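You operate a simulated robot arm through the tools that you are given. There is no shell and no other tool.

You run a simulated two-armed robot. Do the job below in one go: nothing can be reset, and whatever is moved stays where it is left.

JOB
Switch the synthesizer on, tune it and try the flute tab.
Fine: the display ends on IN TUNE; hold the A key till the level lamps have shown for a second; that tab alone stays on; leave the other controls alone.

Only the result counts: the job must be done as asked and must still hold three seconds after the hand-in. Knocking over, shifting, dropping, spilling or breaking anything else fails it.

ROBOT AND FRAMES
Two 7-joint arms with two-finger parallel grippers on one trunk that stands fixed in place. Base frame: the origin is at the foot of the trunk, x ahead of it, y to its left, z up. Units: mm, degrees, N and s.
The left shoulder is at [50, 168, 1157], the right one opposite. With the tool pointing down near the work surface each hand reaches from about 100 to 640 mm from the base axis, measured 20 degrees to its own side. Payload 1.57 kg a hand.
The tool frame of a hand sits at the grasp point between the pads (the TCP): z along the fingers, y along the line on which they close. The tips reach 30 mm beyond it. The gripper opens to 80 mm. The fingers are 17 mm wide and 12 mm thick; the gripper's body (40 by 82 mm) begins 80 mm behind the TCP.
Orientation is told as [roll, pitch, yaw] about the base's x, y, z axes, in that order, counted from this pose: with the fingers straight down and closing along the base's y, the tool's x points along the base's -x, its y along +y and its z along -z.

CONTROLS
- The arms move only by the tool send_rows. It takes "left_targets", "right_targets" or both (then of equal length, played together; a hand with none holds still); each is a list of rows, each an object of numbers (a shift or turn left out is 0, a gripper value left out holds the last): "dx", "dy", "dz": the shift along the base's x, y, z in mm; "wx", "wy", "wz": the turn, a rotation vector about the base's x, y, z in degrees; "jaw": the finger opening in mm, from 0 to 80. In form: [{"dx": .., "dy": .., "dz": .., "wx": .., "wy": .., "wz": .., "jaw": ..}, ...]. A call has 1 to 20 rows; each row shifts and turns the commanded pose from where the row before left it. A row lasts 0.2 s, in which the tool goes at most 50 mm and 8.6 degrees; a call with a longer step from one row to the next is refused whole, and so is a gripper value outside its range. A pose out of reach is approached as far as the arm can. The call stops where the force on the tool passes 90 N (or 10 N more than at its start, if that is more) or the arm is blocked; 0.2 s more then pass. Each finger travels about 45 mm/s and halts on what it meets, pressing with about 31 N; the grip force reading is that of the motor and also rises with nothing between the fingers. The clock runs only during rows and for 0.2 s after the last one: add rows that do not move to give the fingers time. It gives the time, the measured TCP pose, the force on the tool (base axes), the opening and the grip force at its end, in the units of the frame above (readings bear some noise), with the torque about the TCP (base axes, N m) and any sound that the robot's microphone picked up.
- Cameras (640 x 400 px; columns grow to the right, rows downward): "scene" is now at [112.1, -35.3, 1349.9]; the picture's right is [-0.42, -0.91, 0.00], its down [-0.67, 0.31, -0.67] and it looks along [0.61, -0.28, -0.74] (base axes); focal length 321 px, centre (320, 200). "left" rides on the left gripper at [72, 7, -122] in its tool frame; the picture's right is [-0.09, 1.00, 0.00], its down [-0.84, -0.08, -0.54] and it looks along [-0.54, -0.05, 0.84] (tool axes); focal length 238 px, centre (320, 200). "right" rides on the right gripper at [72, -7, -122] in its tool frame; the picture's right is [0.09, 1.00, 0.00], its down [-0.84, 0.08, -0.54] and it looks along [-0.54, 0.05, 0.84] (tool axes); focal length 238 px, centre (320, 200). There is no depth. A picture from a camera that has moved, and an enlarged one, comes with that camera's place and axes in the base frame and with its lens.
- camera(camera): a new picture of that camera. No time passes.
- raise_lower(by): slides the trunk up (or, below 0, down) by that many mm; the arms and the scene camera ride with it, the base frame stays. It gives what a move gives, with no picture.
- aim_head(pan, tilt): turns the head with the scene camera to pan (to the left, within 80 degrees either way) and tilt (down, from -29 to 69), counted from straight ahead of the robot. It gives what a move gives.
- inspect(camera, box): a new picture of the part [left, top, right, bottom] of that camera's present view, enlarged. No time passes.
- close_job(): hands the job in; it is judged then, once.

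Places have to be worked out from the pictures, the camera data and where the tool is seen. Open the grippers and draw the arms clear of the work before you hand the job in, unless the task says otherwise.

The tools are called after "Request:" as name(argument=value, ...) on one line, values as JSON. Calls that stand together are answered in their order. send_rows: Moves the arms, as the interface text tells. Its arguments: {"type":"object","properties":{"left_targets":{"type":"array"},"right_targets":{"type":"array"}},"required":[]} The other tools are called the same way: raise_lower (by) slides the trunk up or down; aim_head (pan, tilt) turns the head that bears the scene camera; camera (camera) takes a picture; inspect (camera, box) takes an enlarged picture of a part of a camera's view; close_job () hands the job in.

At the start:

```text
time_s: 0.0
left_position: [410.1, -36.2, 1092.4]
left_ee_rot: [0.0, 0.0, 0.1]
left_force: [-0.3, 0.6, 0.0]
left_moment: [0.01, -0.01, 0.02]
left_grip_width: 80.0
left_grip_force: 0.1
right_position: [246.0, -329.4, 1078.7]
right_ee_rot: [0.1, 0.0, 0.0]
right_force: [-0.3, 0.1, -0.6]
right_moment: [0.05, -0.02, -0.02]
right_grip_width: 80.2
right_grip_force: 0.0
trunk travel left (down, up): [-325.0, 118.0]
head pan, tilt: [-24.7, 47.7]
```

scene: 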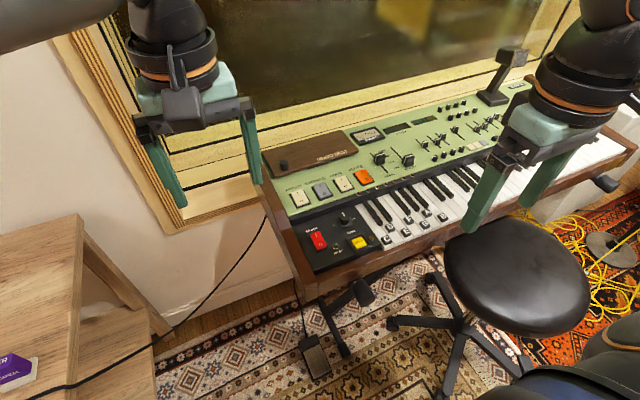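
right: 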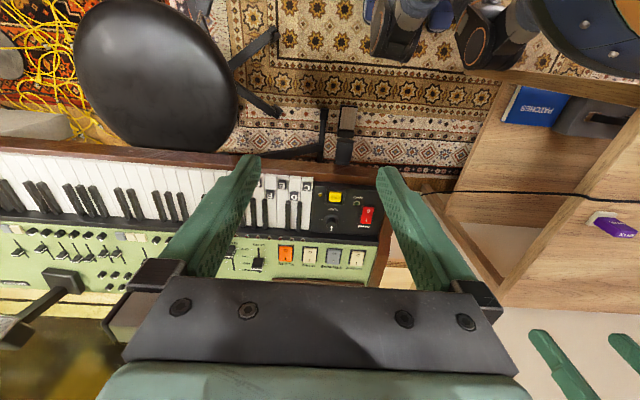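
left: 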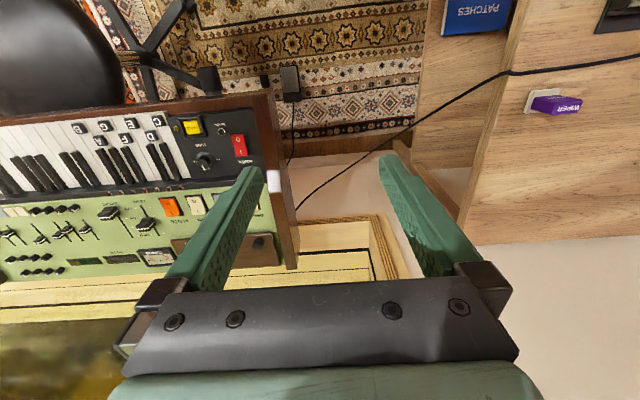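

The scene shows a synthesizer ahead, with a red power rocker, a tune knob, a yellow button and coloured tabs. I'll look closer at its panel from each camera.

Request:
inspect(camera="scene", box=[270, 160, 430, 260])

Request:
inspect(camera="scene", box=[250, 100, 410, 200])

Request:
inspect(camera="left", box=[60, 90, 300, 240])

Request:
inspect(camera="right", box=[220, 160, 400, 280])

```text
4.00 times, centred on (350, 210) of scene
camera zoom: at [112.1, -35.3, 1349.9], right [-0.42, -0.91, 0.0], down [-0.67, 0.31, -0.67], along [0.61, -0.28, -0.74], focal length 1283 px, centre (200, 160)
```

zoom: 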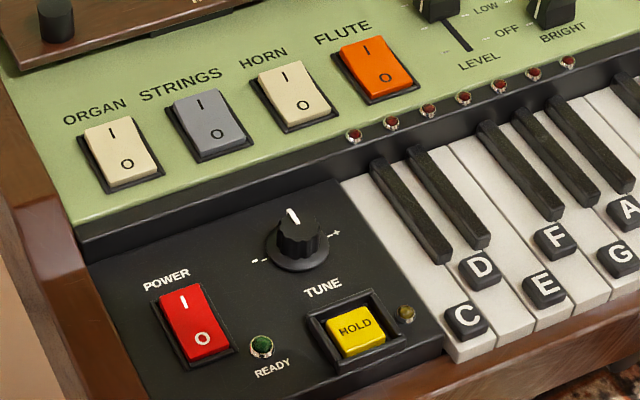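

```text
4.00 times, centred on (330, 150) of scene
camera zoom: at [112.1, -35.3, 1349.9], right [-0.42, -0.91, 0.0], down [-0.67, 0.31, -0.67], along [0.61, -0.28, -0.74], focal length 1283 px, centre (280, 400)
```

zoom: 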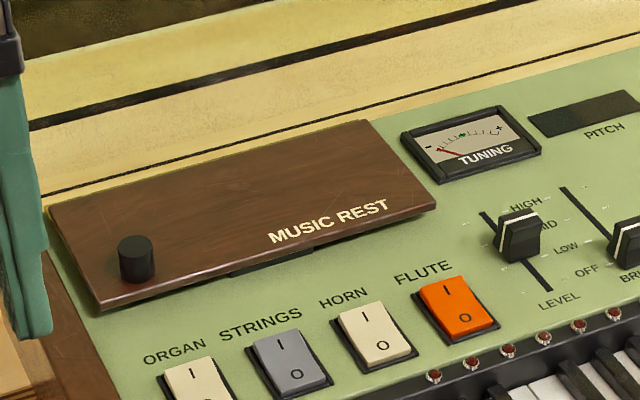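

```text
2.67 times, centred on (180, 165) of left
camera zoom: at [338.3, -29.9, 1214.1], right [0.09, 1.0, 0.0], down [0.84, -0.08, 0.54], along [0.54, -0.05, -0.84], focal length 636 px, centre (693, 293)
```

zoom: 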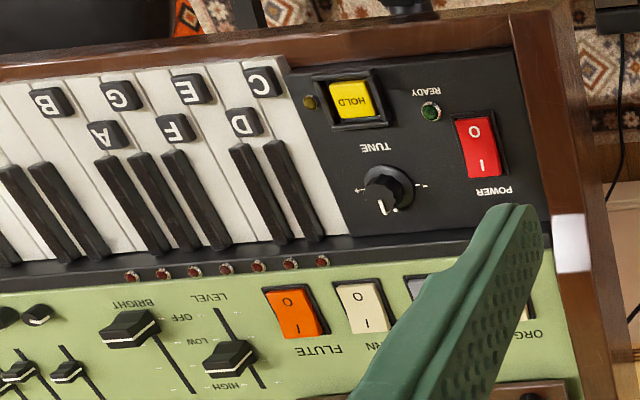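

```text
3.33 times, centred on (310, 220) of right
camera zoom: at [174.8, -334.5, 1201.3], right [-0.09, 1.0, 0.0], down [0.84, 0.08, 0.54], along [0.54, 0.05, -0.84], focal length 794 px, centre (353, 133)
```

zoom: 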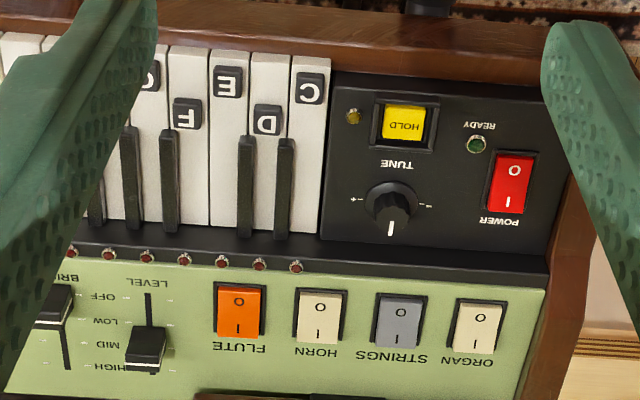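

Triangulating from the scene and right-hand pictures gives these places: the power switch is near (477,-200,777) with its I end at x≈493. The knob is near (502,-278,780), HOLD near (439,-278,773), the flute tab near (595,-379,795) and the A key cap near (446,-458,778). I'll close the right gripper and bring it above the power switch's I end, moving the left hand aside as I do.

Request:
send_rows(right_targets=[{"dx": 30.9, "dy": 16.1, "dz": -19, "jaw": 0}, {"dx": 30.9, "dy": 16.1, "dz": -19}, {"dx": 30.9, "dy": 16.1, "dz": -19}, {"dx": 30.9, "dy": 16.1, "dz": -19}, {"dx": 30.9, "dy": 16.1, "dz": -19}, {"dx": 30.9, "dy": 16.1, "dz": -19}, {"dx": 30.9, "dy": 16.1, "dz": -19}, {"dx": 30.9, "dy": 16.1, "dz": -19}, {}, {}], left_targets=[{"dy": 25, "dx": -10}, {"dy": 25, "dx": -10}, {"dy": 25, "dx": -10}, {"dy": 25, "dx": -10}, {"dy": 25, "dx": -10}, {"dy": 25, "dx": -10}, {}, {}, {}, {}])

Request:
camera(camera="right")

Request:
camera(camera="scene")

```text
time_s: 2.2
left_position: [348.5, 112.5, 1090.9]
left_ee_rot: [-0.1, -0.1, 0.0]
left_force: [0.0, 0.1, -0.1]
left_moment: [-0.01, 0.04, 0.0]
left_grip_width: 80.3
left_grip_force: 0.1
right_position: [487.3, -203.9, 930.4]
right_ee_rot: [0.1, -0.1, -0.1]
right_force: [-0.9, -0.2, 0.2]
right_moment: [0.03, -0.02, 0.02]
right_grip_width: 0.0
right_grip_force: 21.4
right hand out of reach, approached as far as the arm can: row 8
trunk travel left (down, up): [-325.0, 118.0]
head pan, tilt: [-24.7, 47.7]
```

```text
taken
camera right: at [415.4, -210.5, 1051.7], right [-0.09, 1.0, 0.0], down [0.84, 0.08, 0.54], along [0.54, 0.05, -0.84], focal length 238 px, centre (320, 200)
```

right: 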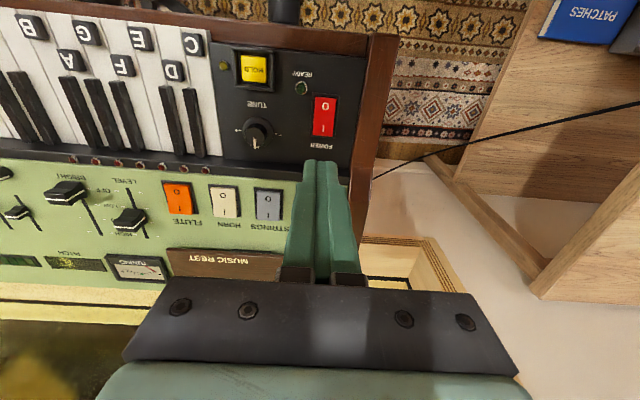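

```text
taken
camera scene: at [111.9, -35.3, 1349.9], right [-0.42, -0.91, 0.0], down [-0.67, 0.31, -0.67], along [0.61, -0.28, -0.74], focal length 321 px, centre (320, 200)
```

scene: 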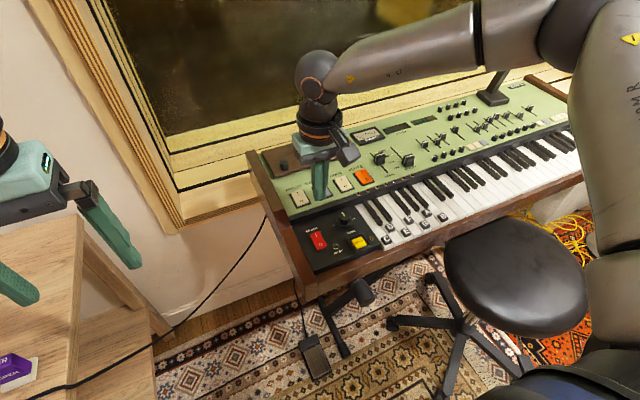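

The hand stopped about 6 mm short of the last row, so this pose is near an arm limit. Before going on I'll check the meter and PITCH strip as they look from here.

Request:
inspect(camera="right", box=[0, 140, 240, 290])

Request:
inspect(camera="right", box=[180, 30, 380, 155])

Request:
inspect(camera="scene", box=[330, 80, 490, 180])

```text
2.67 times, centred on (120, 215) of right
camera zoom: at [415.4, -210.5, 1051.7], right [-0.09, 1.0, 0.0], down [0.84, 0.08, 0.54], along [0.54, 0.05, -0.84], focal length 636 px, centre (853, 160)
```

zoom: 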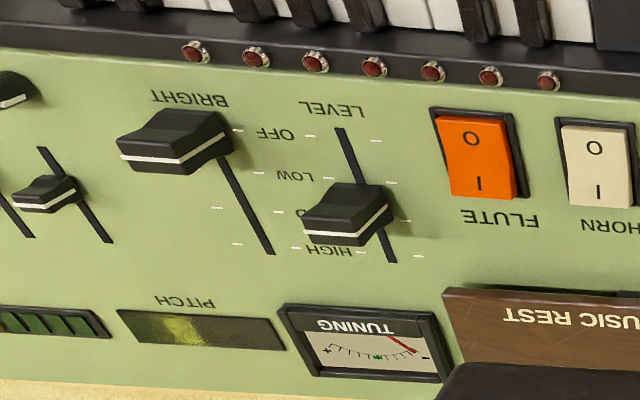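

```text
3.20 times, centred on (280, 92) of right
camera zoom: at [415.4, -210.5, 1051.7], right [-0.09, 1.0, 0.0], down [0.84, 0.08, 0.54], along [0.54, 0.05, -0.84], focal length 763 px, centre (448, 544)
```

zoom: 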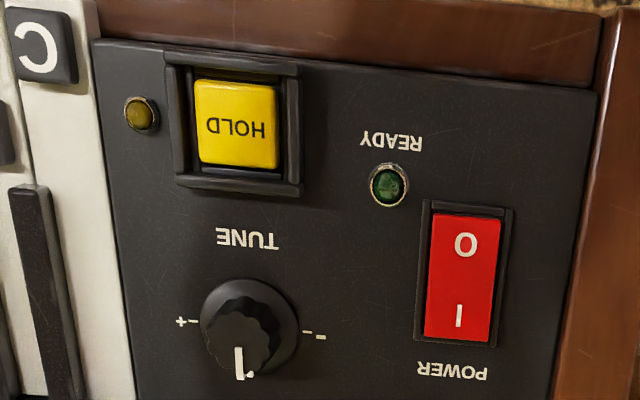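

```text
4.00 times, centred on (410, 130) of scene
camera zoom: at [111.9, -35.3, 1349.9], right [-0.42, -0.91, 0.0], down [-0.67, 0.31, -0.67], along [0.61, -0.28, -0.74], focal length 1283 px, centre (-40, 480)
```

zoom: 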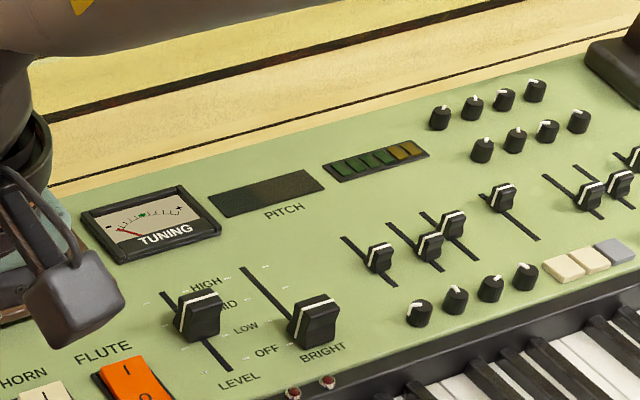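

The meter needle sits on the minus side, everything is off, and the power I mark comes out near (494,-199.5). I'll go down partway and see whether the arm reaches.

Request:
send_rows(right_targets=[{"dz": -25}, {"dz": -25}, {"dz": -25}, {"dz": -10}, {}])

```text
time_s: 3.4
left_position: [347.9, 113.4, 1090.2]
left_ee_rot: [0.0, 0.0, -0.2]
left_force: [0.3, 0.2, -0.6]
left_moment: [0.03, 0.0, -0.01]
left_grip_width: 80.1
left_grip_force: 0.1
right_position: [460.1, -227.8, 868.4]
right_ee_rot: [0.2, 0.0, 0.0]
right_force: [0.0, -0.5, -0.1]
right_moment: [0.0, -0.01, -0.02]
right_grip_width: 0.1
right_grip_force: 21.3
right hand out of reach, approached as far as the arm can: row 1, 2, 3, 4
trunk travel left (down, up): [-325.0, 118.0]
head pan, tilt: [-24.7, 47.7]
```

The arm runs short as it goes lower, so the shoulder is too high for this pose. I'll lift both hands and then lower the trunk, so the shoulders come nearer the panel height.

Request:
send_rows(right_targets=[{"dz": 40}, {"dz": 40, "dx": -15}, {"dz": 40, "dx": -20}, {"dz": 40, "dx": -20}, {"dz": 30, "dx": -20}, {"dz": 20, "dx": -20}, {}, {}], left_targets=[{"dz": 25}, {"dz": 25}, {"dz": 25}, {"dz": 25}, {"dz": 25}, {"dz": 25}, {}, {}])

Request:
camera(camera="left")

Request:
camera(camera="scene")

```text
time_s: 5.2
left_position: [345.0, 113.8, 1242.3]
left_ee_rot: [0.0, 0.0, -0.1]
left_force: [-0.2, -0.1, -0.4]
left_moment: [0.0, 0.03, -0.03]
left_grip_width: 80.2
left_grip_force: 0.0
right_position: [362.8, -228.5, 1075.4]
right_ee_rot: [0.0, 0.0, 0.1]
right_force: [-0.3, -0.5, -0.3]
right_moment: [0.0, 0.03, -0.01]
right_grip_width: 0.0
right_grip_force: 21.6
trunk travel left (down, up): [-325.0, 118.0]
head pan, tilt: [-24.7, 47.7]
```

```text
taken
camera left: at [274.6, 120.2, 1363.5], right [0.09, 1.0, 0.0], down [0.84, -0.08, 0.54], along [0.54, -0.05, -0.84], focal length 238 px, centre (320, 200)
```

left: 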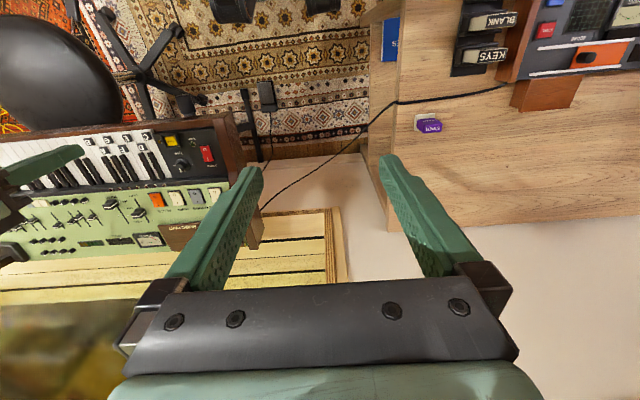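

```text
taken
camera scene: at [111.9, -35.3, 1349.9], right [-0.42, -0.91, 0.0], down [-0.67, 0.31, -0.67], along [0.61, -0.28, -0.74], focal length 321 px, centre (320, 200)
```

scene: 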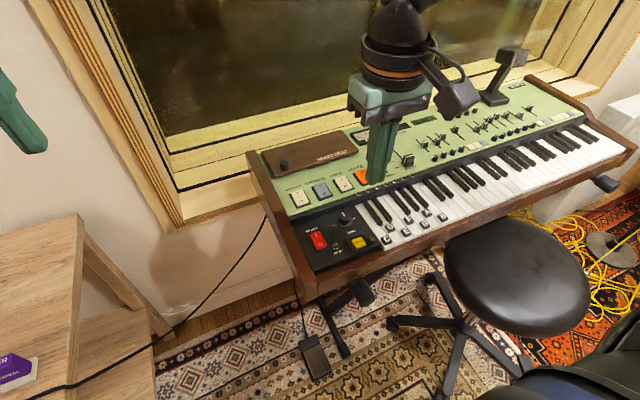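

The way is clear, and the synth top (about 780–800) will still be well below the tips. I'll lower the trunk by 150 mm.

Request:
raise_lower(by=-150)

Request:
send_rows(right_targets=[{"dx": 30, "dy": 5, "dz": -5}, {"dx": 30, "dy": 5, "dz": -5}, {"dx": 30, "dy": 6, "dz": -5}, {"dx": 30, "dy": 6, "dz": -5}, {"dx": 11, "dy": 6, "dz": -5}, {}])

Request:
camera(camera="scene")

```text
time_s: 7.0
left_position: [346.3, 113.2, 1090.6]
left_ee_rot: [0.0, 0.0, 0.0]
left_force: [0.0, 0.7, -0.1]
left_moment: [0.02, -0.01, 0.0]
left_grip_width: 80.1
left_grip_force: 0.1
right_position: [362.6, -229.2, 925.3]
right_ee_rot: [0.1, 0.0, 0.0]
right_force: [-0.5, 0.3, -0.3]
right_moment: [-0.01, -0.02, -0.02]
right_grip_width: 0.0
right_grip_force: 21.2
trunk travel left (down, up): [-175.0, 268.0]
head pan, tilt: [-24.7, 47.7]
```

```text
time_s: 8.3
left_position: [345.6, 113.3, 1091.4]
left_ee_rot: [-0.1, 0.0, -0.1]
left_force: [-0.8, -0.2, 1.0]
left_moment: [-0.01, 0.01, 0.02]
left_grip_width: 80.1
left_grip_force: 0.0
right_position: [492.8, -202.1, 900.1]
right_ee_rot: [-0.1, 0.0, 0.0]
right_force: [-0.2, 0.3, -0.5]
right_moment: [0.01, -0.04, 0.01]
right_grip_width: 0.0
right_grip_force: 21.3
trunk travel left (down, up): [-175.0, 268.0]
head pan, tilt: [-24.7, 47.7]
```

```text
taken
camera scene: at [112.1, -35.3, 1199.9], right [-0.42, -0.91, 0.0], down [-0.67, 0.31, -0.67], along [0.61, -0.28, -0.74], focal length 321 px, centre (320, 200)
```

scene: 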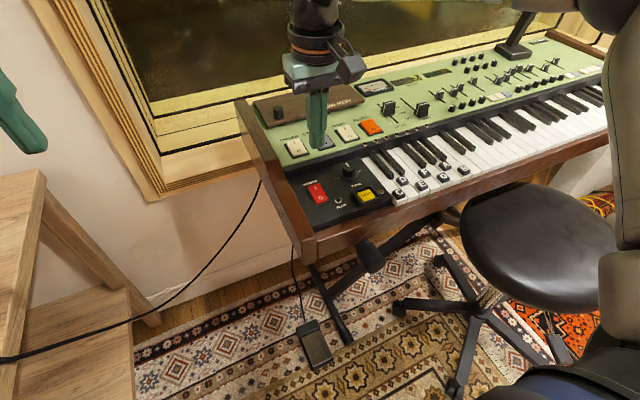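

Now it reaches: the TCP is at (493,-202,900). I'll lower to about 10 mm above the switch and look.

Request:
send_rows(right_targets=[{"dz": -25, "dx": 1, "dy": 2}, {"dz": -25}, {"dz": -20}, {"dz": -8}, {}])

Request:
inspect(camera="scene", box=[260, 120, 420, 220])

Request:
camera(camera="right")

```text
time_s: 9.6
left_position: [344.8, 113.1, 1092.0]
left_ee_rot: [-0.1, 0.0, 0.0]
left_force: [-1.1, -0.5, 0.3]
left_moment: [-0.02, -0.02, -0.01]
left_grip_width: 79.7
left_grip_force: 0.1
right_position: [494.1, -199.5, 822.6]
right_ee_rot: [-0.1, 0.0, -0.1]
right_force: [0.1, 0.1, 0.4]
right_moment: [0.02, 0.03, 0.02]
right_grip_width: 0.0
right_grip_force: 20.9
trunk travel left (down, up): [-175.0, 268.0]
head pan, tilt: [-24.7, 47.7]
```

```text
4.00 times, centred on (340, 170) of scene
camera zoom: at [112.0, -35.3, 1199.9], right [-0.42, -0.91, 0.0], down [-0.67, 0.31, -0.67], along [0.61, -0.28, -0.74], focal length 1283 px, centre (240, 320)
```

zoom: 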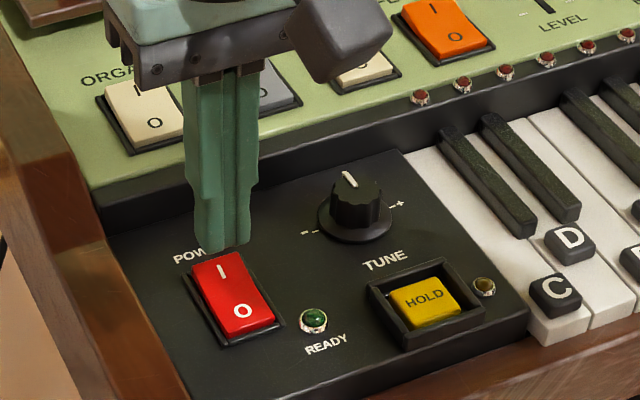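

```text
taken
camera right: at [422.8, -205.7, 944.0], right [-0.09, 1.0, 0.0], down [0.84, 0.08, 0.54], along [0.54, 0.05, -0.84], focal length 238 px, centre (320, 200)
```

right: 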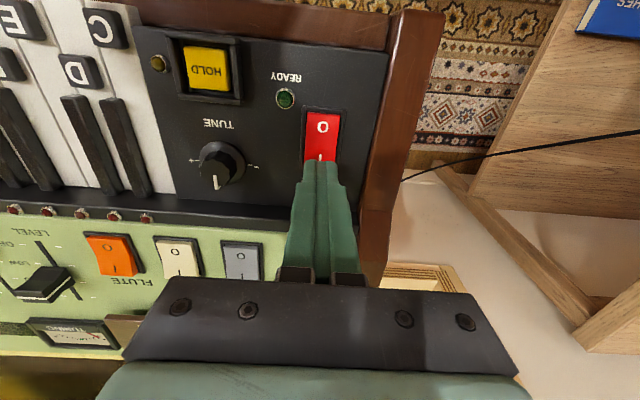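

The tip is just above the I end of the power rocker. I'll press down in small steps and watch the force.

Request:
send_rows(right_targets=[{"dz": -4}, {"dz": -3}, {"dz": -3}, {"dz": -2}])

Request:
inspect(camera="scene", box=[260, 120, 420, 220])

```text
time_s: 10.6
left_position: [345.9, 114.0, 1092.2]
left_ee_rot: [0.1, 0.0, -0.1]
left_force: [-0.2, 0.5, 0.3]
left_moment: [0.01, -0.02, -0.01]
left_grip_width: 80.1
left_grip_force: 0.0
right_position: [495.4, -198.2, 811.0]
right_ee_rot: [0.1, 0.1, 0.0]
right_force: [-0.8, -0.5, 0.1]
right_moment: [0.03, 0.05, -0.01]
right_grip_width: 0.0
right_grip_force: 21.9
trunk travel left (down, up): [-175.0, 268.0]
head pan, tilt: [-24.7, 47.7]
```

```text
4.00 times, centred on (340, 170) of scene
camera zoom: at [112.1, -35.3, 1199.9], right [-0.42, -0.91, 0.0], down [-0.67, 0.31, -0.67], along [0.61, -0.28, -0.74], focal length 1283 px, centre (240, 320)
```

zoom: 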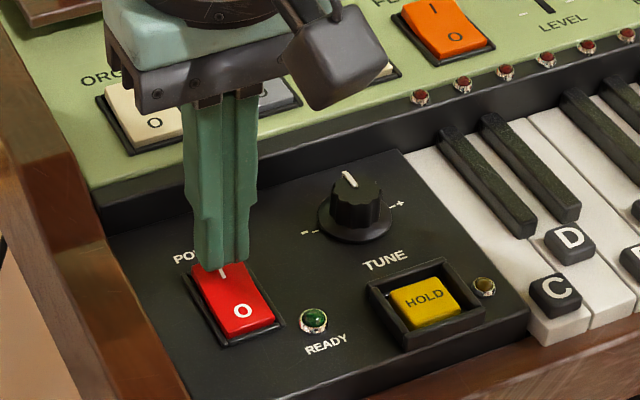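

There is no contact yet, with the tip at about z 781. I'll continue in small steps.

Request:
send_rows(right_targets=[{"dz": -2}, {"dz": -2}, {"dz": -2}])

Request:
inspect(camera="scene", box=[260, 120, 420, 220])

```text
time_s: 11.3
left_position: [344.4, 113.1, 1091.7]
left_ee_rot: [0.0, 0.1, 0.0]
left_force: [0.2, 0.6, 0.6]
left_moment: [-0.01, -0.01, -0.02]
left_grip_width: 79.9
left_grip_force: 0.2
right_position: [495.3, -199.4, 804.0]
right_ee_rot: [0.1, -0.1, 0.1]
right_force: [-0.5, 0.3, 0.3]
right_moment: [0.02, -0.03, 0.02]
right_grip_width: 0.0
right_grip_force: 21.2
trunk travel left (down, up): [-175.0, 268.0]
head pan, tilt: [-24.7, 47.7]
```

```text
4.00 times, centred on (340, 170) of scene
camera zoom: at [112.1, -35.3, 1199.9], right [-0.42, -0.91, 0.0], down [-0.67, 0.31, -0.67], along [0.61, -0.28, -0.74], focal length 1283 px, centre (240, 320)
```

zoom: 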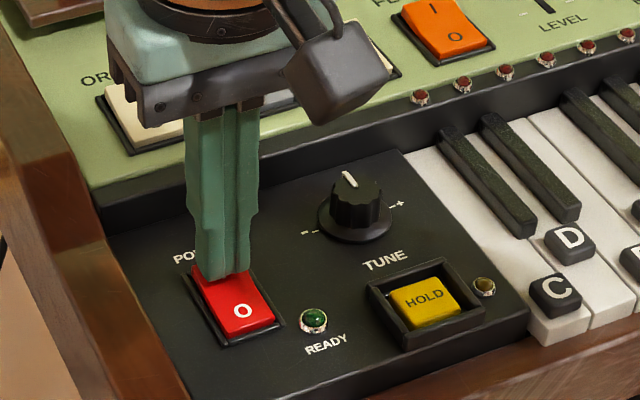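

Still no force at a tip height of about 774. I'll go on in 2 mm steps.

Request:
send_rows(right_targets=[{"dz": -2}, {"dz": -2}])

Request:
inspect(camera="scene", box=[260, 120, 420, 220])

```text
time_s: 11.9
left_position: [345.7, 113.2, 1091.5]
left_ee_rot: [0.0, 0.0, -0.1]
left_force: [-0.2, -0.4, -0.2]
left_moment: [0.0, -0.01, 0.0]
left_grip_width: 79.8
left_grip_force: 0.2
right_position: [493.0, -200.3, 802.3]
right_ee_rot: [0.0, -0.1, 0.0]
right_force: [0.7, 0.0, 0.3]
right_moment: [-0.01, -0.01, 0.0]
right_grip_width: 0.2
right_grip_force: 21.7
trunk travel left (down, up): [-175.0, 268.0]
head pan, tilt: [-24.7, 47.7]
```

```text
4.00 times, centred on (340, 170) of scene
camera zoom: at [112.1, -35.3, 1199.9], right [-0.42, -0.91, 0.0], down [-0.67, 0.31, -0.67], along [0.61, -0.28, -0.74], focal length 1283 px, centre (240, 320)
```

zoom: 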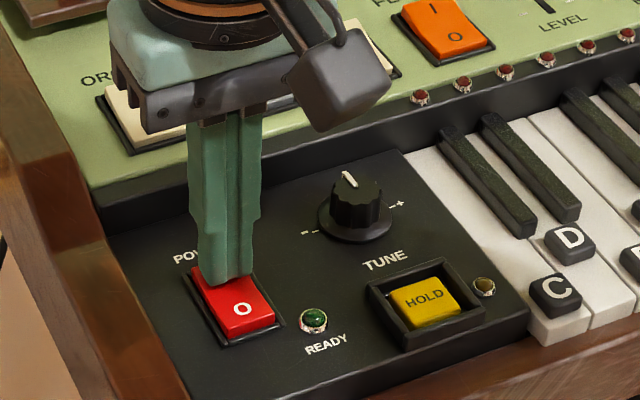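

Still free. I'll take two more small steps.

Request:
send_rows(right_targets=[{"dz": -2}, {"dz": -2}])

Request:
inspect(camera="scene", box=[260, 120, 420, 220])

```text
time_s: 12.6
left_position: [344.6, 114.4, 1092.9]
left_ee_rot: [0.0, -0.1, 0.0]
left_force: [-0.3, 0.2, 0.5]
left_moment: [-0.02, -0.02, 0.0]
left_grip_width: 80.2
left_grip_force: 0.1
right_position: [493.9, -200.8, 800.7]
right_ee_rot: [0.1, -0.7, 0.0]
right_force: [1.5, -2.6, 21.8]
right_moment: [-0.07, 0.1, 0.2]
right_grip_width: 0.1
right_grip_force: 21.2
right hand out of reach, approached as far as the arm can: row 2
trunk travel left (down, up): [-175.0, 268.0]
head pan, tilt: [-24.7, 47.7]
```

```text
4.00 times, centred on (340, 170) of scene
camera zoom: at [110.7, -34.8, 1200.5], right [-0.42, -0.91, 0.0], down [-0.67, 0.31, -0.67], along [0.61, -0.28, -0.74], focal length 1283 px, centre (240, 320)
```

zoom: 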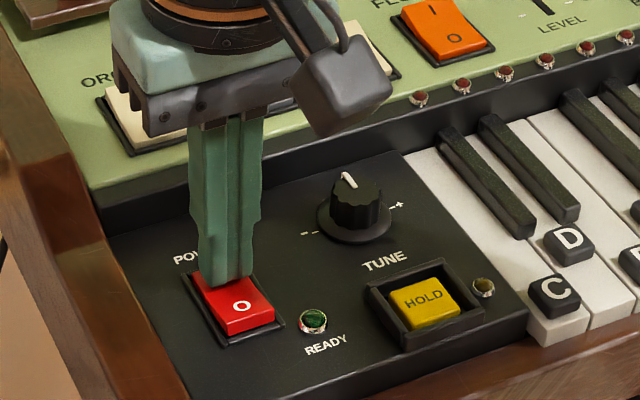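

Contact at 22 N, and the O end seems to be rising. I'll press a little more.

Request:
send_rows(right_targets=[{"dz": -2}, {}])

Request:
inspect(camera="scene", box=[260, 120, 420, 220])

```text
time_s: 13.2
left_position: [344.1, 114.6, 1092.8]
left_ee_rot: [0.0, 0.0, 0.0]
left_force: [-0.3, 0.5, 0.8]
left_moment: [-0.04, 0.04, 0.01]
left_grip_width: 80.0
left_grip_force: 0.1
right_position: [494.4, -201.1, 801.3]
right_ee_rot: [0.2, -0.9, 0.1]
right_force: [5.7, -6.9, 37.5]
right_moment: [-0.2, 0.09, 0.42]
right_grip_width: 0.1
right_grip_force: 21.5
trunk travel left (down, up): [-175.0, 268.0]
head pan, tilt: [-24.7, 47.7]
```

```text
4.00 times, centred on (340, 170) of scene
camera zoom: at [109.8, -34.7, 1200.5], right [-0.42, -0.91, 0.0], down [-0.67, 0.31, -0.67], along [0.61, -0.28, -0.74], focal length 1283 px, centre (240, 320)
```

zoom: 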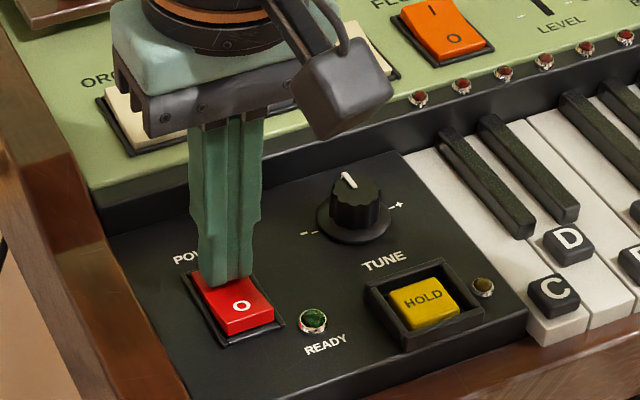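

At 37 N it holds firm and the O end stands up, so the rocker seems to have gone over. I'll lift off and look.

Request:
send_rows(right_targets=[{"dz": 20}, {"dz": 40}, {"dz": 40, "dx": -10}, {"dx": -30, "dz": 10}, {}])

Request:
inspect(camera="scene", box=[260, 120, 420, 220])

Request:
camera(camera="right")

Request:
camera(camera="scene")

```text
time_s: 14.3
left_position: [346.6, 114.4, 1091.3]
left_ee_rot: [0.0, 0.0, 0.1]
left_force: [-0.4, -1.5, -0.4]
left_moment: [0.02, -0.06, 0.03]
left_grip_width: 80.0
left_grip_force: 0.1
right_position: [450.8, -202.4, 903.9]
right_ee_rot: [0.0, 0.2, 0.0]
right_force: [-0.2, 0.2, 0.4]
right_moment: [0.03, 0.01, 0.0]
right_grip_width: 0.0
right_grip_force: 21.3
trunk travel left (down, up): [-175.0, 268.0]
head pan, tilt: [-24.7, 47.7]
```

```text
4.00 times, centred on (340, 170) of scene
camera zoom: at [111.9, -35.3, 1199.9], right [-0.42, -0.91, 0.0], down [-0.67, 0.31, -0.67], along [0.61, -0.28, -0.74], focal length 1283 px, centre (240, 320)
```

zoom: 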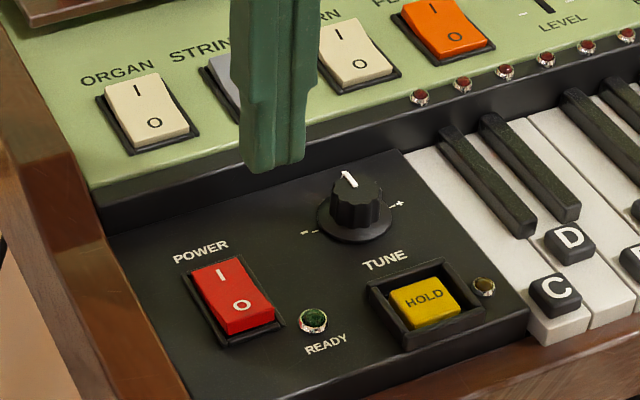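

```text
taken
camera right: at [379.2, -207.8, 1025.7], right [-0.09, 1.0, 0.0], down [0.84, 0.08, 0.54], along [0.54, 0.05, -0.84], focal length 238 px, centre (320, 200)
```

right: 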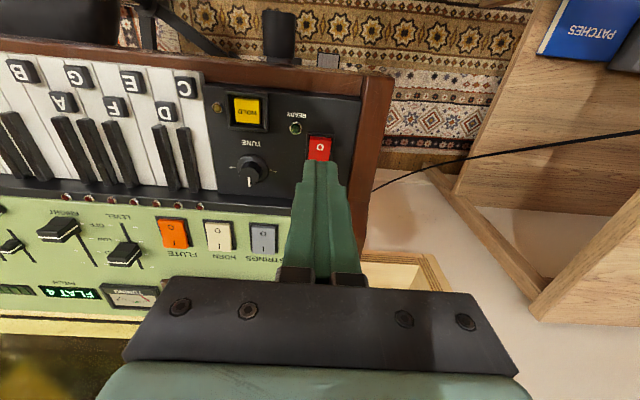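

```text
taken
camera scene: at [111.9, -35.3, 1199.9], right [-0.42, -0.91, 0.0], down [-0.67, 0.31, -0.67], along [0.61, -0.28, -0.74], focal length 321 px, centre (320, 200)
```

scene: 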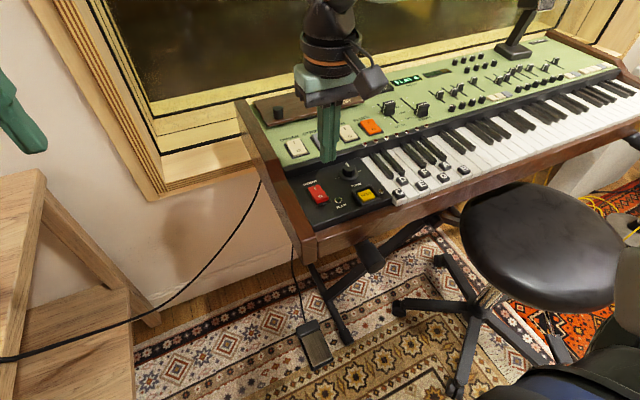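

The display now reads FLAT 4 and the power rocker has stayed over. To gain reach I'll raise the right hand, lower the trunk further, and then view the knob from above.

Request:
send_rows(right_targets=[{"dz": 30, "jaw": 50}, {"dz": 40}, {"dz": 30}])

Request:
raise_lower(by=-90)

Request:
send_rows(right_targets=[{"dx": 20, "dy": -30, "dz": 0}, {"dx": 20, "dy": -30, "dz": -5}, {"dx": 10, "dy": -15, "dz": -10}, {}, {}])

Request:
camera(camera="right")

Request:
inspect(camera="right", box=[240, 80, 400, 180])

Request:
camera(camera="scene")

```text
time_s: 15.2
left_position: [345.4, 114.5, 1091.6]
left_ee_rot: [0.1, 0.0, 0.0]
left_force: [1.0, -0.7, 0.0]
left_moment: [-0.01, -0.01, 0.01]
left_grip_width: 80.0
left_grip_force: 0.0
right_position: [450.6, -201.8, 1006.2]
right_ee_rot: [0.0, 0.0, 0.0]
right_force: [-0.9, 0.7, -1.1]
right_moment: [0.03, 0.01, -0.03]
right_grip_width: 49.9
right_grip_force: 0.0
trunk travel left (down, up): [-175.0, 268.0]
head pan, tilt: [-24.7, 47.7]
```

```text
time_s: 16.4
left_position: [344.9, 114.0, 1001.9]
left_ee_rot: [0.0, 0.0, 0.0]
left_force: [-0.6, 0.8, -0.2]
left_moment: [0.0, -0.05, 0.0]
left_grip_width: 79.8
left_grip_force: 0.2
right_position: [450.5, -201.0, 916.4]
right_ee_rot: [0.0, 0.0, -0.1]
right_force: [0.5, 0.2, -0.6]
right_moment: [0.01, 0.0, 0.02]
right_grip_width: 50.0
right_grip_force: 0.1
trunk travel left (down, up): [-85.0, 358.0]
head pan, tilt: [-24.7, 47.7]
```

```text
time_s: 17.6
left_position: [344.8, 114.3, 1002.6]
left_ee_rot: [-0.1, 0.0, 0.0]
left_force: [0.6, 0.2, 0.0]
left_moment: [0.01, 0.03, -0.02]
left_grip_width: 80.0
left_grip_force: 0.1
right_position: [500.0, -276.0, 900.8]
right_ee_rot: [0.0, 0.1, 0.0]
right_force: [-0.4, 0.1, 0.3]
right_moment: [0.01, 0.01, 0.0]
right_grip_width: 49.8
right_grip_force: 0.0
trunk travel left (down, up): [-85.0, 358.0]
head pan, tilt: [-24.7, 47.7]
```

```text
taken
camera right: at [428.5, -282.0, 1021.9], right [-0.09, 1.0, 0.0], down [0.84, 0.08, 0.54], along [0.54, 0.05, -0.84], focal length 238 px, centre (320, 200)
```

right: 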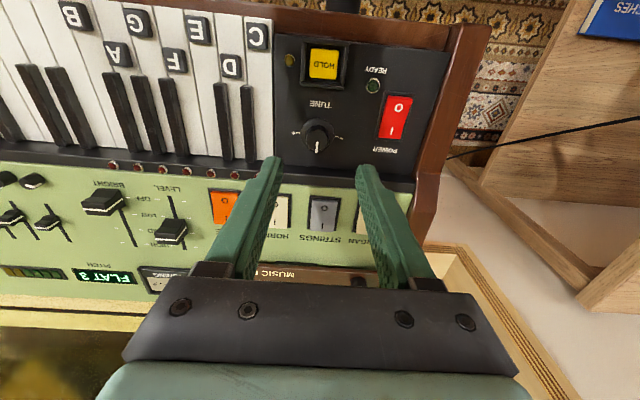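

```text
4.00 times, centred on (320, 130) of right
camera zoom: at [428.5, -282.0, 1021.9], right [-0.09, 1.0, 0.0], down [0.84, 0.08, 0.54], along [0.54, 0.05, -0.84], focal length 953 px, centre (320, 480)
```

zoom: 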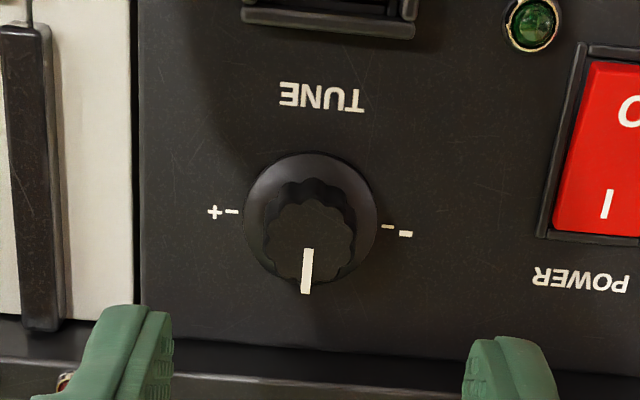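

```text
taken
camera scene: at [112.0, -35.3, 1109.9], right [-0.42, -0.91, 0.0], down [-0.67, 0.31, -0.67], along [0.61, -0.28, -0.74], focal length 321 px, centre (320, 200)
```

scene: 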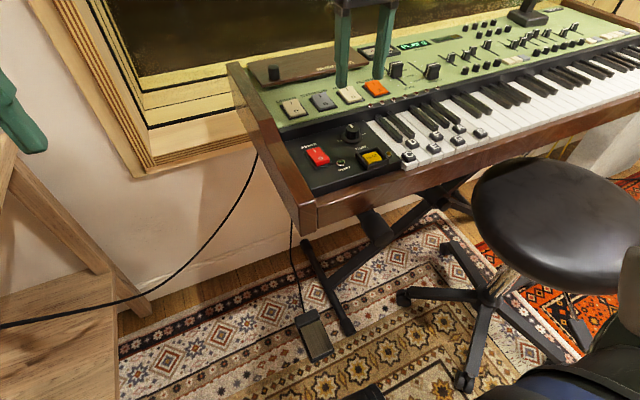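

The display drifted from FLAT 4 to FLAT 3 by itself, so the instrument is warming up and I should wait for READY before fine-tuning. The knob centre comes out at (505.5,-277.5), about 23 mm across with its top at about 788. I'll move down around it with the jaw at 40 and let time pass.

Request:
send_rows(right_targets=[{"dx": 5.5, "dy": -1.5, "dz": -20, "jaw": 40}, {"dz": -20}, {"dz": -20}, {"dz": -15}, {}, {}, {}, {}])

Request:
inspect(camera="scene", box=[260, 80, 420, 180])

Request:
camera(camera="right")

```text
time_s: 19.4
left_position: [346.0, 113.6, 1002.8]
left_ee_rot: [0.0, 0.0, 0.0]
left_force: [0.1, -0.2, 0.5]
left_moment: [0.0, -0.01, -0.01]
left_grip_width: 80.1
left_grip_force: 0.1
right_position: [507.0, -279.1, 826.6]
right_ee_rot: [0.0, 0.0, 0.0]
right_force: [0.1, -0.5, 0.2]
right_moment: [0.01, 0.02, 0.0]
right_grip_width: 39.9
right_grip_force: 0.0
trunk travel left (down, up): [-85.0, 358.0]
head pan, tilt: [-24.7, 47.7]
```

```text
4.00 times, centred on (340, 130) of scene
camera zoom: at [112.1, -35.3, 1109.9], right [-0.42, -0.91, 0.0], down [-0.67, 0.31, -0.67], along [0.61, -0.28, -0.74], focal length 1283 px, centre (240, 480)
```

zoom: 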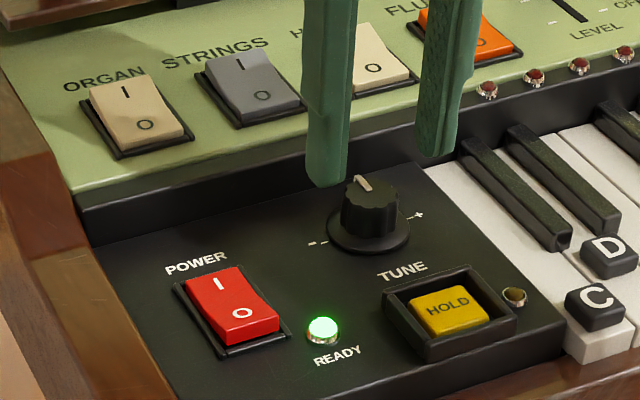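

```text
taken
camera right: at [435.6, -285.0, 949.2], right [-0.09, 1.0, 0.0], down [0.84, 0.08, 0.54], along [0.54, 0.05, -0.84], focal length 238 px, centre (320, 200)
```

right: 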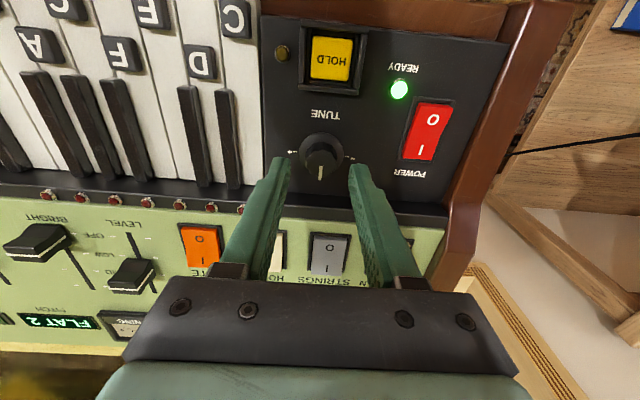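

READY is now lit and the display shows FLAT 2. I'll lower around the knob so the tips come to about 777.

Request:
send_rows(right_targets=[{"dz": -10, "dx": -0.5}, {"dz": -9}, {}])

Request:
inspect(camera="scene", box=[260, 80, 420, 180])

Request:
inspect(camera="right", box=[240, 100, 400, 200])

Request:
inspect(camera="right", box=[0, 260, 160, 360])

```text
time_s: 20.2
left_position: [345.0, 113.2, 1001.6]
left_ee_rot: [0.1, -0.1, 0.0]
left_force: [0.0, -0.4, 1.0]
left_moment: [0.01, -0.01, 0.01]
left_grip_width: 80.0
left_grip_force: 0.1
right_position: [506.3, -279.5, 806.8]
right_ee_rot: [0.0, 0.0, 0.0]
right_force: [0.5, 0.6, -0.3]
right_moment: [-0.01, -0.01, 0.02]
right_grip_width: 39.8
right_grip_force: 0.1
trunk travel left (down, up): [-85.0, 358.0]
head pan, tilt: [-24.7, 47.7]
```

```text
4.00 times, centred on (340, 130) of scene
camera zoom: at [112.1, -35.3, 1109.9], right [-0.42, -0.91, 0.0], down [-0.67, 0.31, -0.67], along [0.61, -0.28, -0.74], focal length 1283 px, centre (240, 480)
```

zoom: 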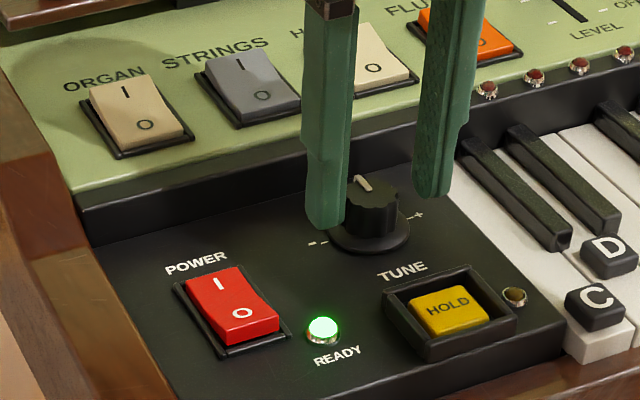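

```text
4.00 times, centred on (320, 150) of right
camera zoom: at [434.1, -284.9, 929.2], right [-0.09, 1.0, 0.0], down [0.84, 0.08, 0.54], along [0.54, 0.05, -0.84], focal length 953 px, centre (320, 400)
```

zoom: 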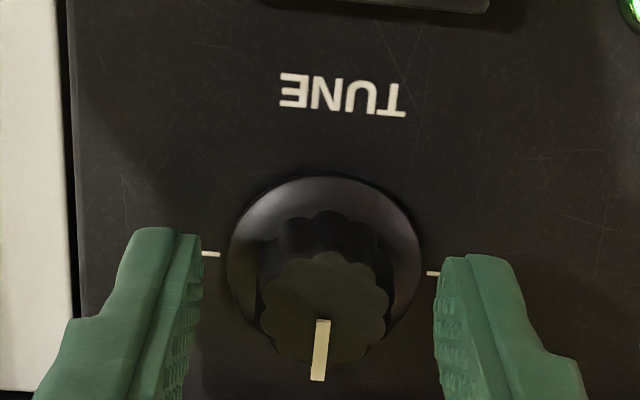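

```text
4.00 times, centred on (80, 310) of right
camera zoom: at [434.1, -284.9, 929.2], right [-0.09, 1.0, 0.0], down [0.84, 0.08, 0.54], along [0.54, 0.05, -0.84], focal length 953 px, centre (1280, -240)
```

zoom: 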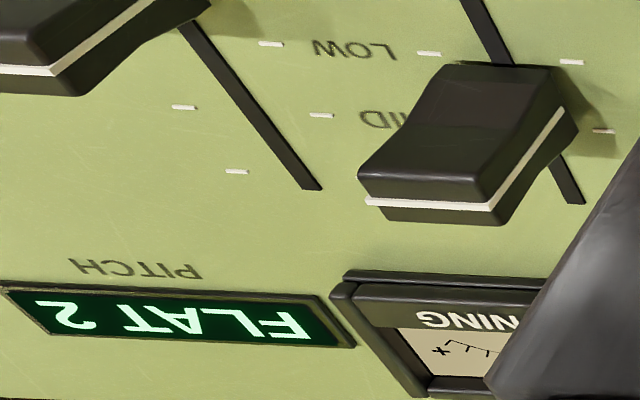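

The knob sits about 1.5 mm to +y of the jaw midline. I'll shift, lower slightly, close on it, and then make a small clockwise turn (negative wz).

Request:
send_rows(right_targets=[{"dy": 1.5, "dz": -1.5}, {"jaw": 18}, {}, {}, {"wz": -5}, {"wz": -5}, {}])

Request:
inspect(camera="right", box=[240, 100, 400, 200])

Request:
inspect(camera="scene", box=[320, 20, 480, 120])

Request:
camera(camera="right")

```text
time_s: 21.8
left_position: [346.5, 113.9, 1001.7]
left_ee_rot: [0.0, 0.1, -0.1]
left_force: [0.5, 0.4, -0.6]
left_moment: [0.0, -0.01, -0.01]
left_grip_width: 80.1
left_grip_force: 0.0
right_position: [507.1, -277.0, 806.5]
right_ee_rot: [0.0, 0.0, -10.0]
right_force: [3.9, -1.2, -2.7]
right_moment: [-0.01, -0.14, -0.02]
right_grip_width: 24.2
right_grip_force: 36.3
trunk travel left (down, up): [-85.0, 358.0]
head pan, tilt: [-24.7, 47.7]
```

```text
4.00 times, centred on (320, 150) of right
camera zoom: at [434.7, -270.6, 927.7], right [0.08, 1.0, 0.0], down [0.84, -0.07, 0.54], along [0.54, -0.04, -0.84], focal length 953 px, centre (320, 400)
```

zoom: 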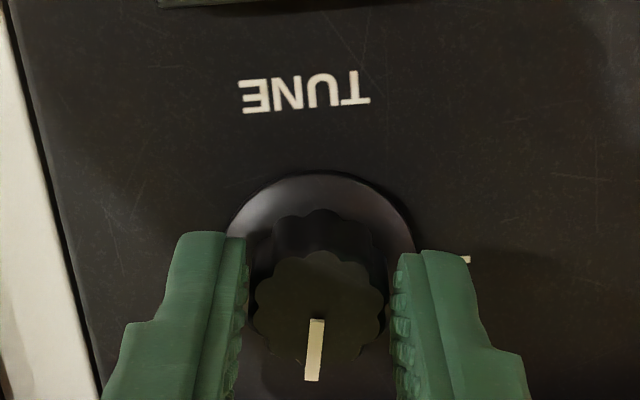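

```text
4.00 times, centred on (400, 70) of scene
camera zoom: at [112.4, -35.4, 1109.8], right [-0.42, -0.91, 0.0], down [-0.67, 0.31, -0.67], along [0.61, -0.28, -0.74], focal length 1283 px, centre (0, 720)
```

zoom: 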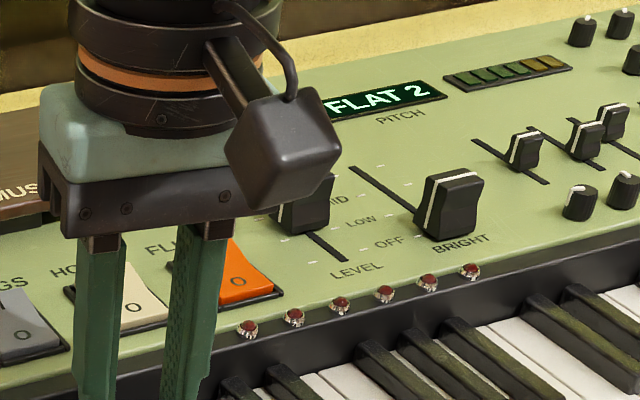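

```text
taken
camera right: at [434.7, -270.6, 927.7], right [0.08, 1.0, 0.0], down [0.84, -0.07, 0.54], along [0.54, -0.04, -0.84], focal length 238 px, centre (320, 200)
```

right: 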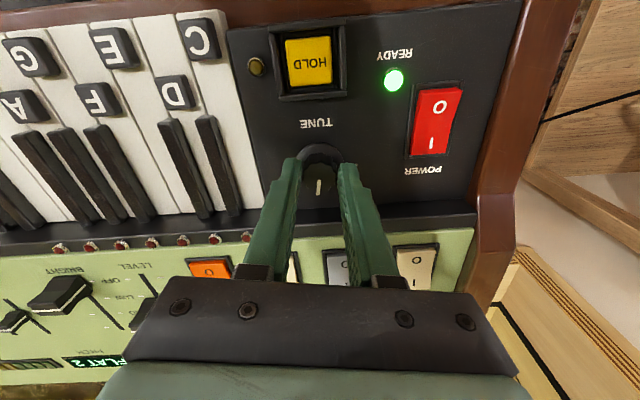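

The knob turns with the gripper and the display still shows FLAT 2. I'll turn further clockwise by 15°.

Request:
send_rows(right_targets=[{"wz": -5}, {"wz": -5}, {"wz": -5}, {}])

Request:
inspect(camera="scene", box=[320, 20, 480, 120])

Request:
inspect(camera="right", box=[240, 100, 400, 200])

```text
time_s: 22.8
left_position: [346.5, 113.4, 1001.8]
left_ee_rot: [0.0, 0.0, 0.0]
left_force: [-0.5, -0.9, -1.3]
left_moment: [0.0, 0.03, -0.01]
left_grip_width: 80.2
left_grip_force: 0.1
right_position: [506.5, -276.8, 805.9]
right_ee_rot: [0.2, 0.0, -25.0]
right_force: [6.9, 1.7, 2.5]
right_moment: [0.18, 0.05, 0.05]
right_grip_width: 24.5
right_grip_force: 36.3
trunk travel left (down, up): [-85.0, 358.0]
head pan, tilt: [-24.7, 47.7]
```

```text
4.00 times, centred on (400, 70) of scene
camera zoom: at [112.3, -35.2, 1109.9], right [-0.42, -0.91, 0.0], down [-0.67, 0.31, -0.67], along [0.61, -0.28, -0.74], focal length 1283 px, centre (0, 720)
```

zoom: 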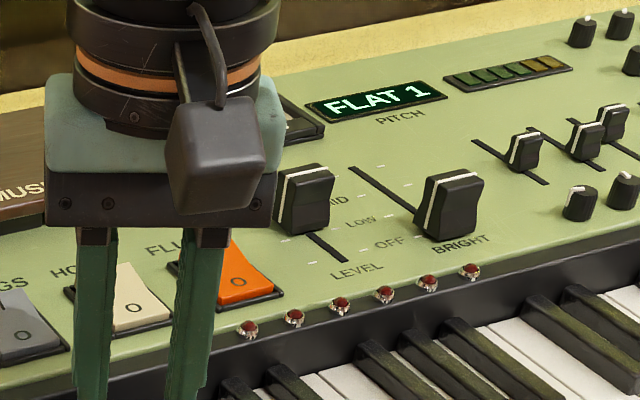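

```text
4.00 times, centred on (320, 150) of right
camera zoom: at [438.9, -251.3, 927.7], right [0.34, 0.94, 0.0], down [0.79, -0.29, 0.54], along [0.51, -0.18, -0.84], focal length 953 px, centre (320, 400)
```

zoom: 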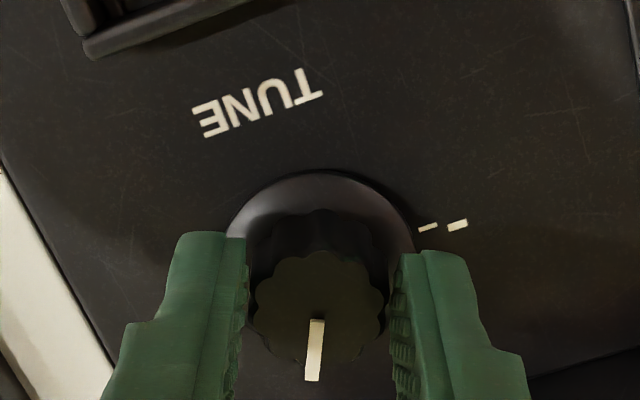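

The display moved to FLAT 1, either from the turn or from drift. I'll hold still two seconds to check that it isn't drifting by itself.

Request:
send_rows(right_targets=[{}, {}, {}, {}, {}, {}, {}, {}, {}, {}])

Request:
inspect(camera="scene", box=[320, 20, 480, 120])

```text
time_s: 25.0
left_position: [346.0, 113.7, 1000.9]
left_ee_rot: [0.0, 0.0, -0.1]
left_force: [-0.2, -0.1, 0.2]
left_moment: [-0.01, 0.04, -0.01]
left_grip_width: 79.9
left_grip_force: 0.0
right_position: [507.0, -277.2, 807.6]
right_ee_rot: [0.0, 0.0, -25.0]
right_force: [9.4, 4.0, 5.7]
right_moment: [0.11, -0.27, 0.05]
right_grip_width: 24.8
right_grip_force: 36.6
trunk travel left (down, up): [-85.0, 358.0]
head pan, tilt: [-24.7, 47.7]
```

```text
4.00 times, centred on (400, 70) of scene
camera zoom: at [112.3, -34.8, 1109.9], right [-0.42, -0.91, 0.0], down [-0.67, 0.31, -0.67], along [0.61, -0.28, -0.74], focal length 1283 px, centre (0, 720)
```

zoom: 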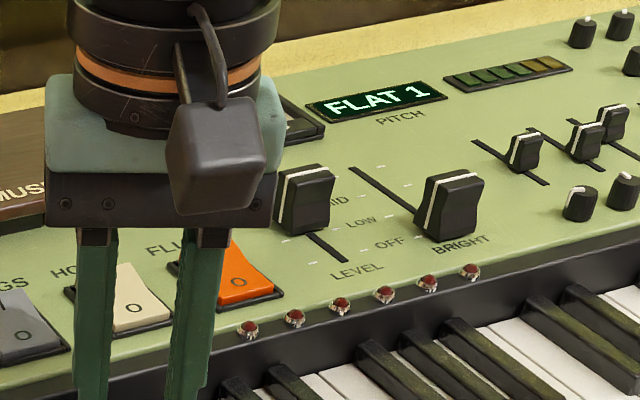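

It's stable now. I'll turn another 10° clockwise.

Request:
send_rows(right_targets=[{"wz": -5}, {"wz": -5}, {}])

Request:
inspect(camera="scene", box=[320, 20, 480, 120])

Request:
inspect(camera="right", box=[240, 100, 400, 200])

```text
time_s: 25.8
left_position: [346.9, 113.5, 1001.5]
left_ee_rot: [0.0, 0.0, -0.1]
left_force: [-0.2, -1.5, 0.5]
left_moment: [-0.03, -0.01, 0.0]
left_grip_width: 80.1
left_grip_force: 0.0
right_position: [507.1, -275.3, 805.6]
right_ee_rot: [0.3, -0.1, -35.1]
right_force: [15.3, 8.5, 5.7]
right_moment: [0.69, 0.14, 0.07]
right_grip_width: 24.6
right_grip_force: 36.0
trunk travel left (down, up): [-85.0, 358.0]
head pan, tilt: [-24.7, 47.7]
```

```text
4.00 times, centred on (400, 70) of scene
camera zoom: at [112.8, -34.6, 1109.8], right [-0.42, -0.91, 0.0], down [-0.67, 0.31, -0.67], along [0.61, -0.28, -0.74], focal length 1283 px, centre (0, 720)
```

zoom: 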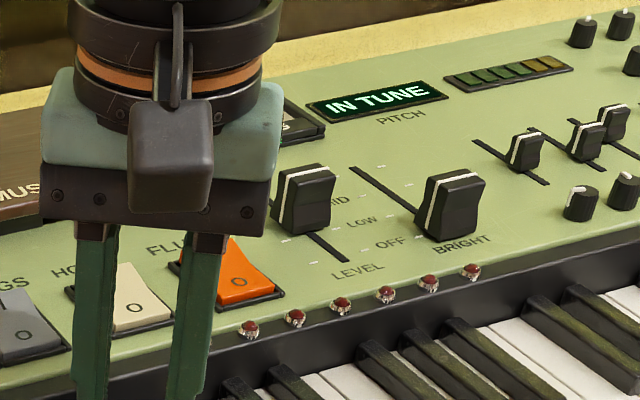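

```text
4.00 times, centred on (320, 150) of right
camera zoom: at [444.0, -239.6, 927.6], right [0.5, 0.87, 0.0], down [0.73, -0.42, 0.54], along [0.47, -0.27, -0.84], focal length 953 px, centre (320, 400)
```

zoom: 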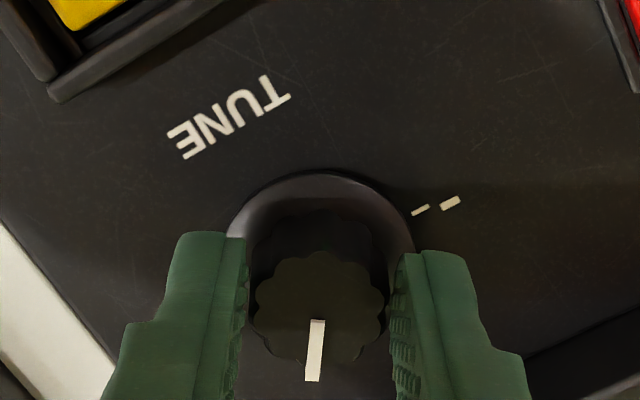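

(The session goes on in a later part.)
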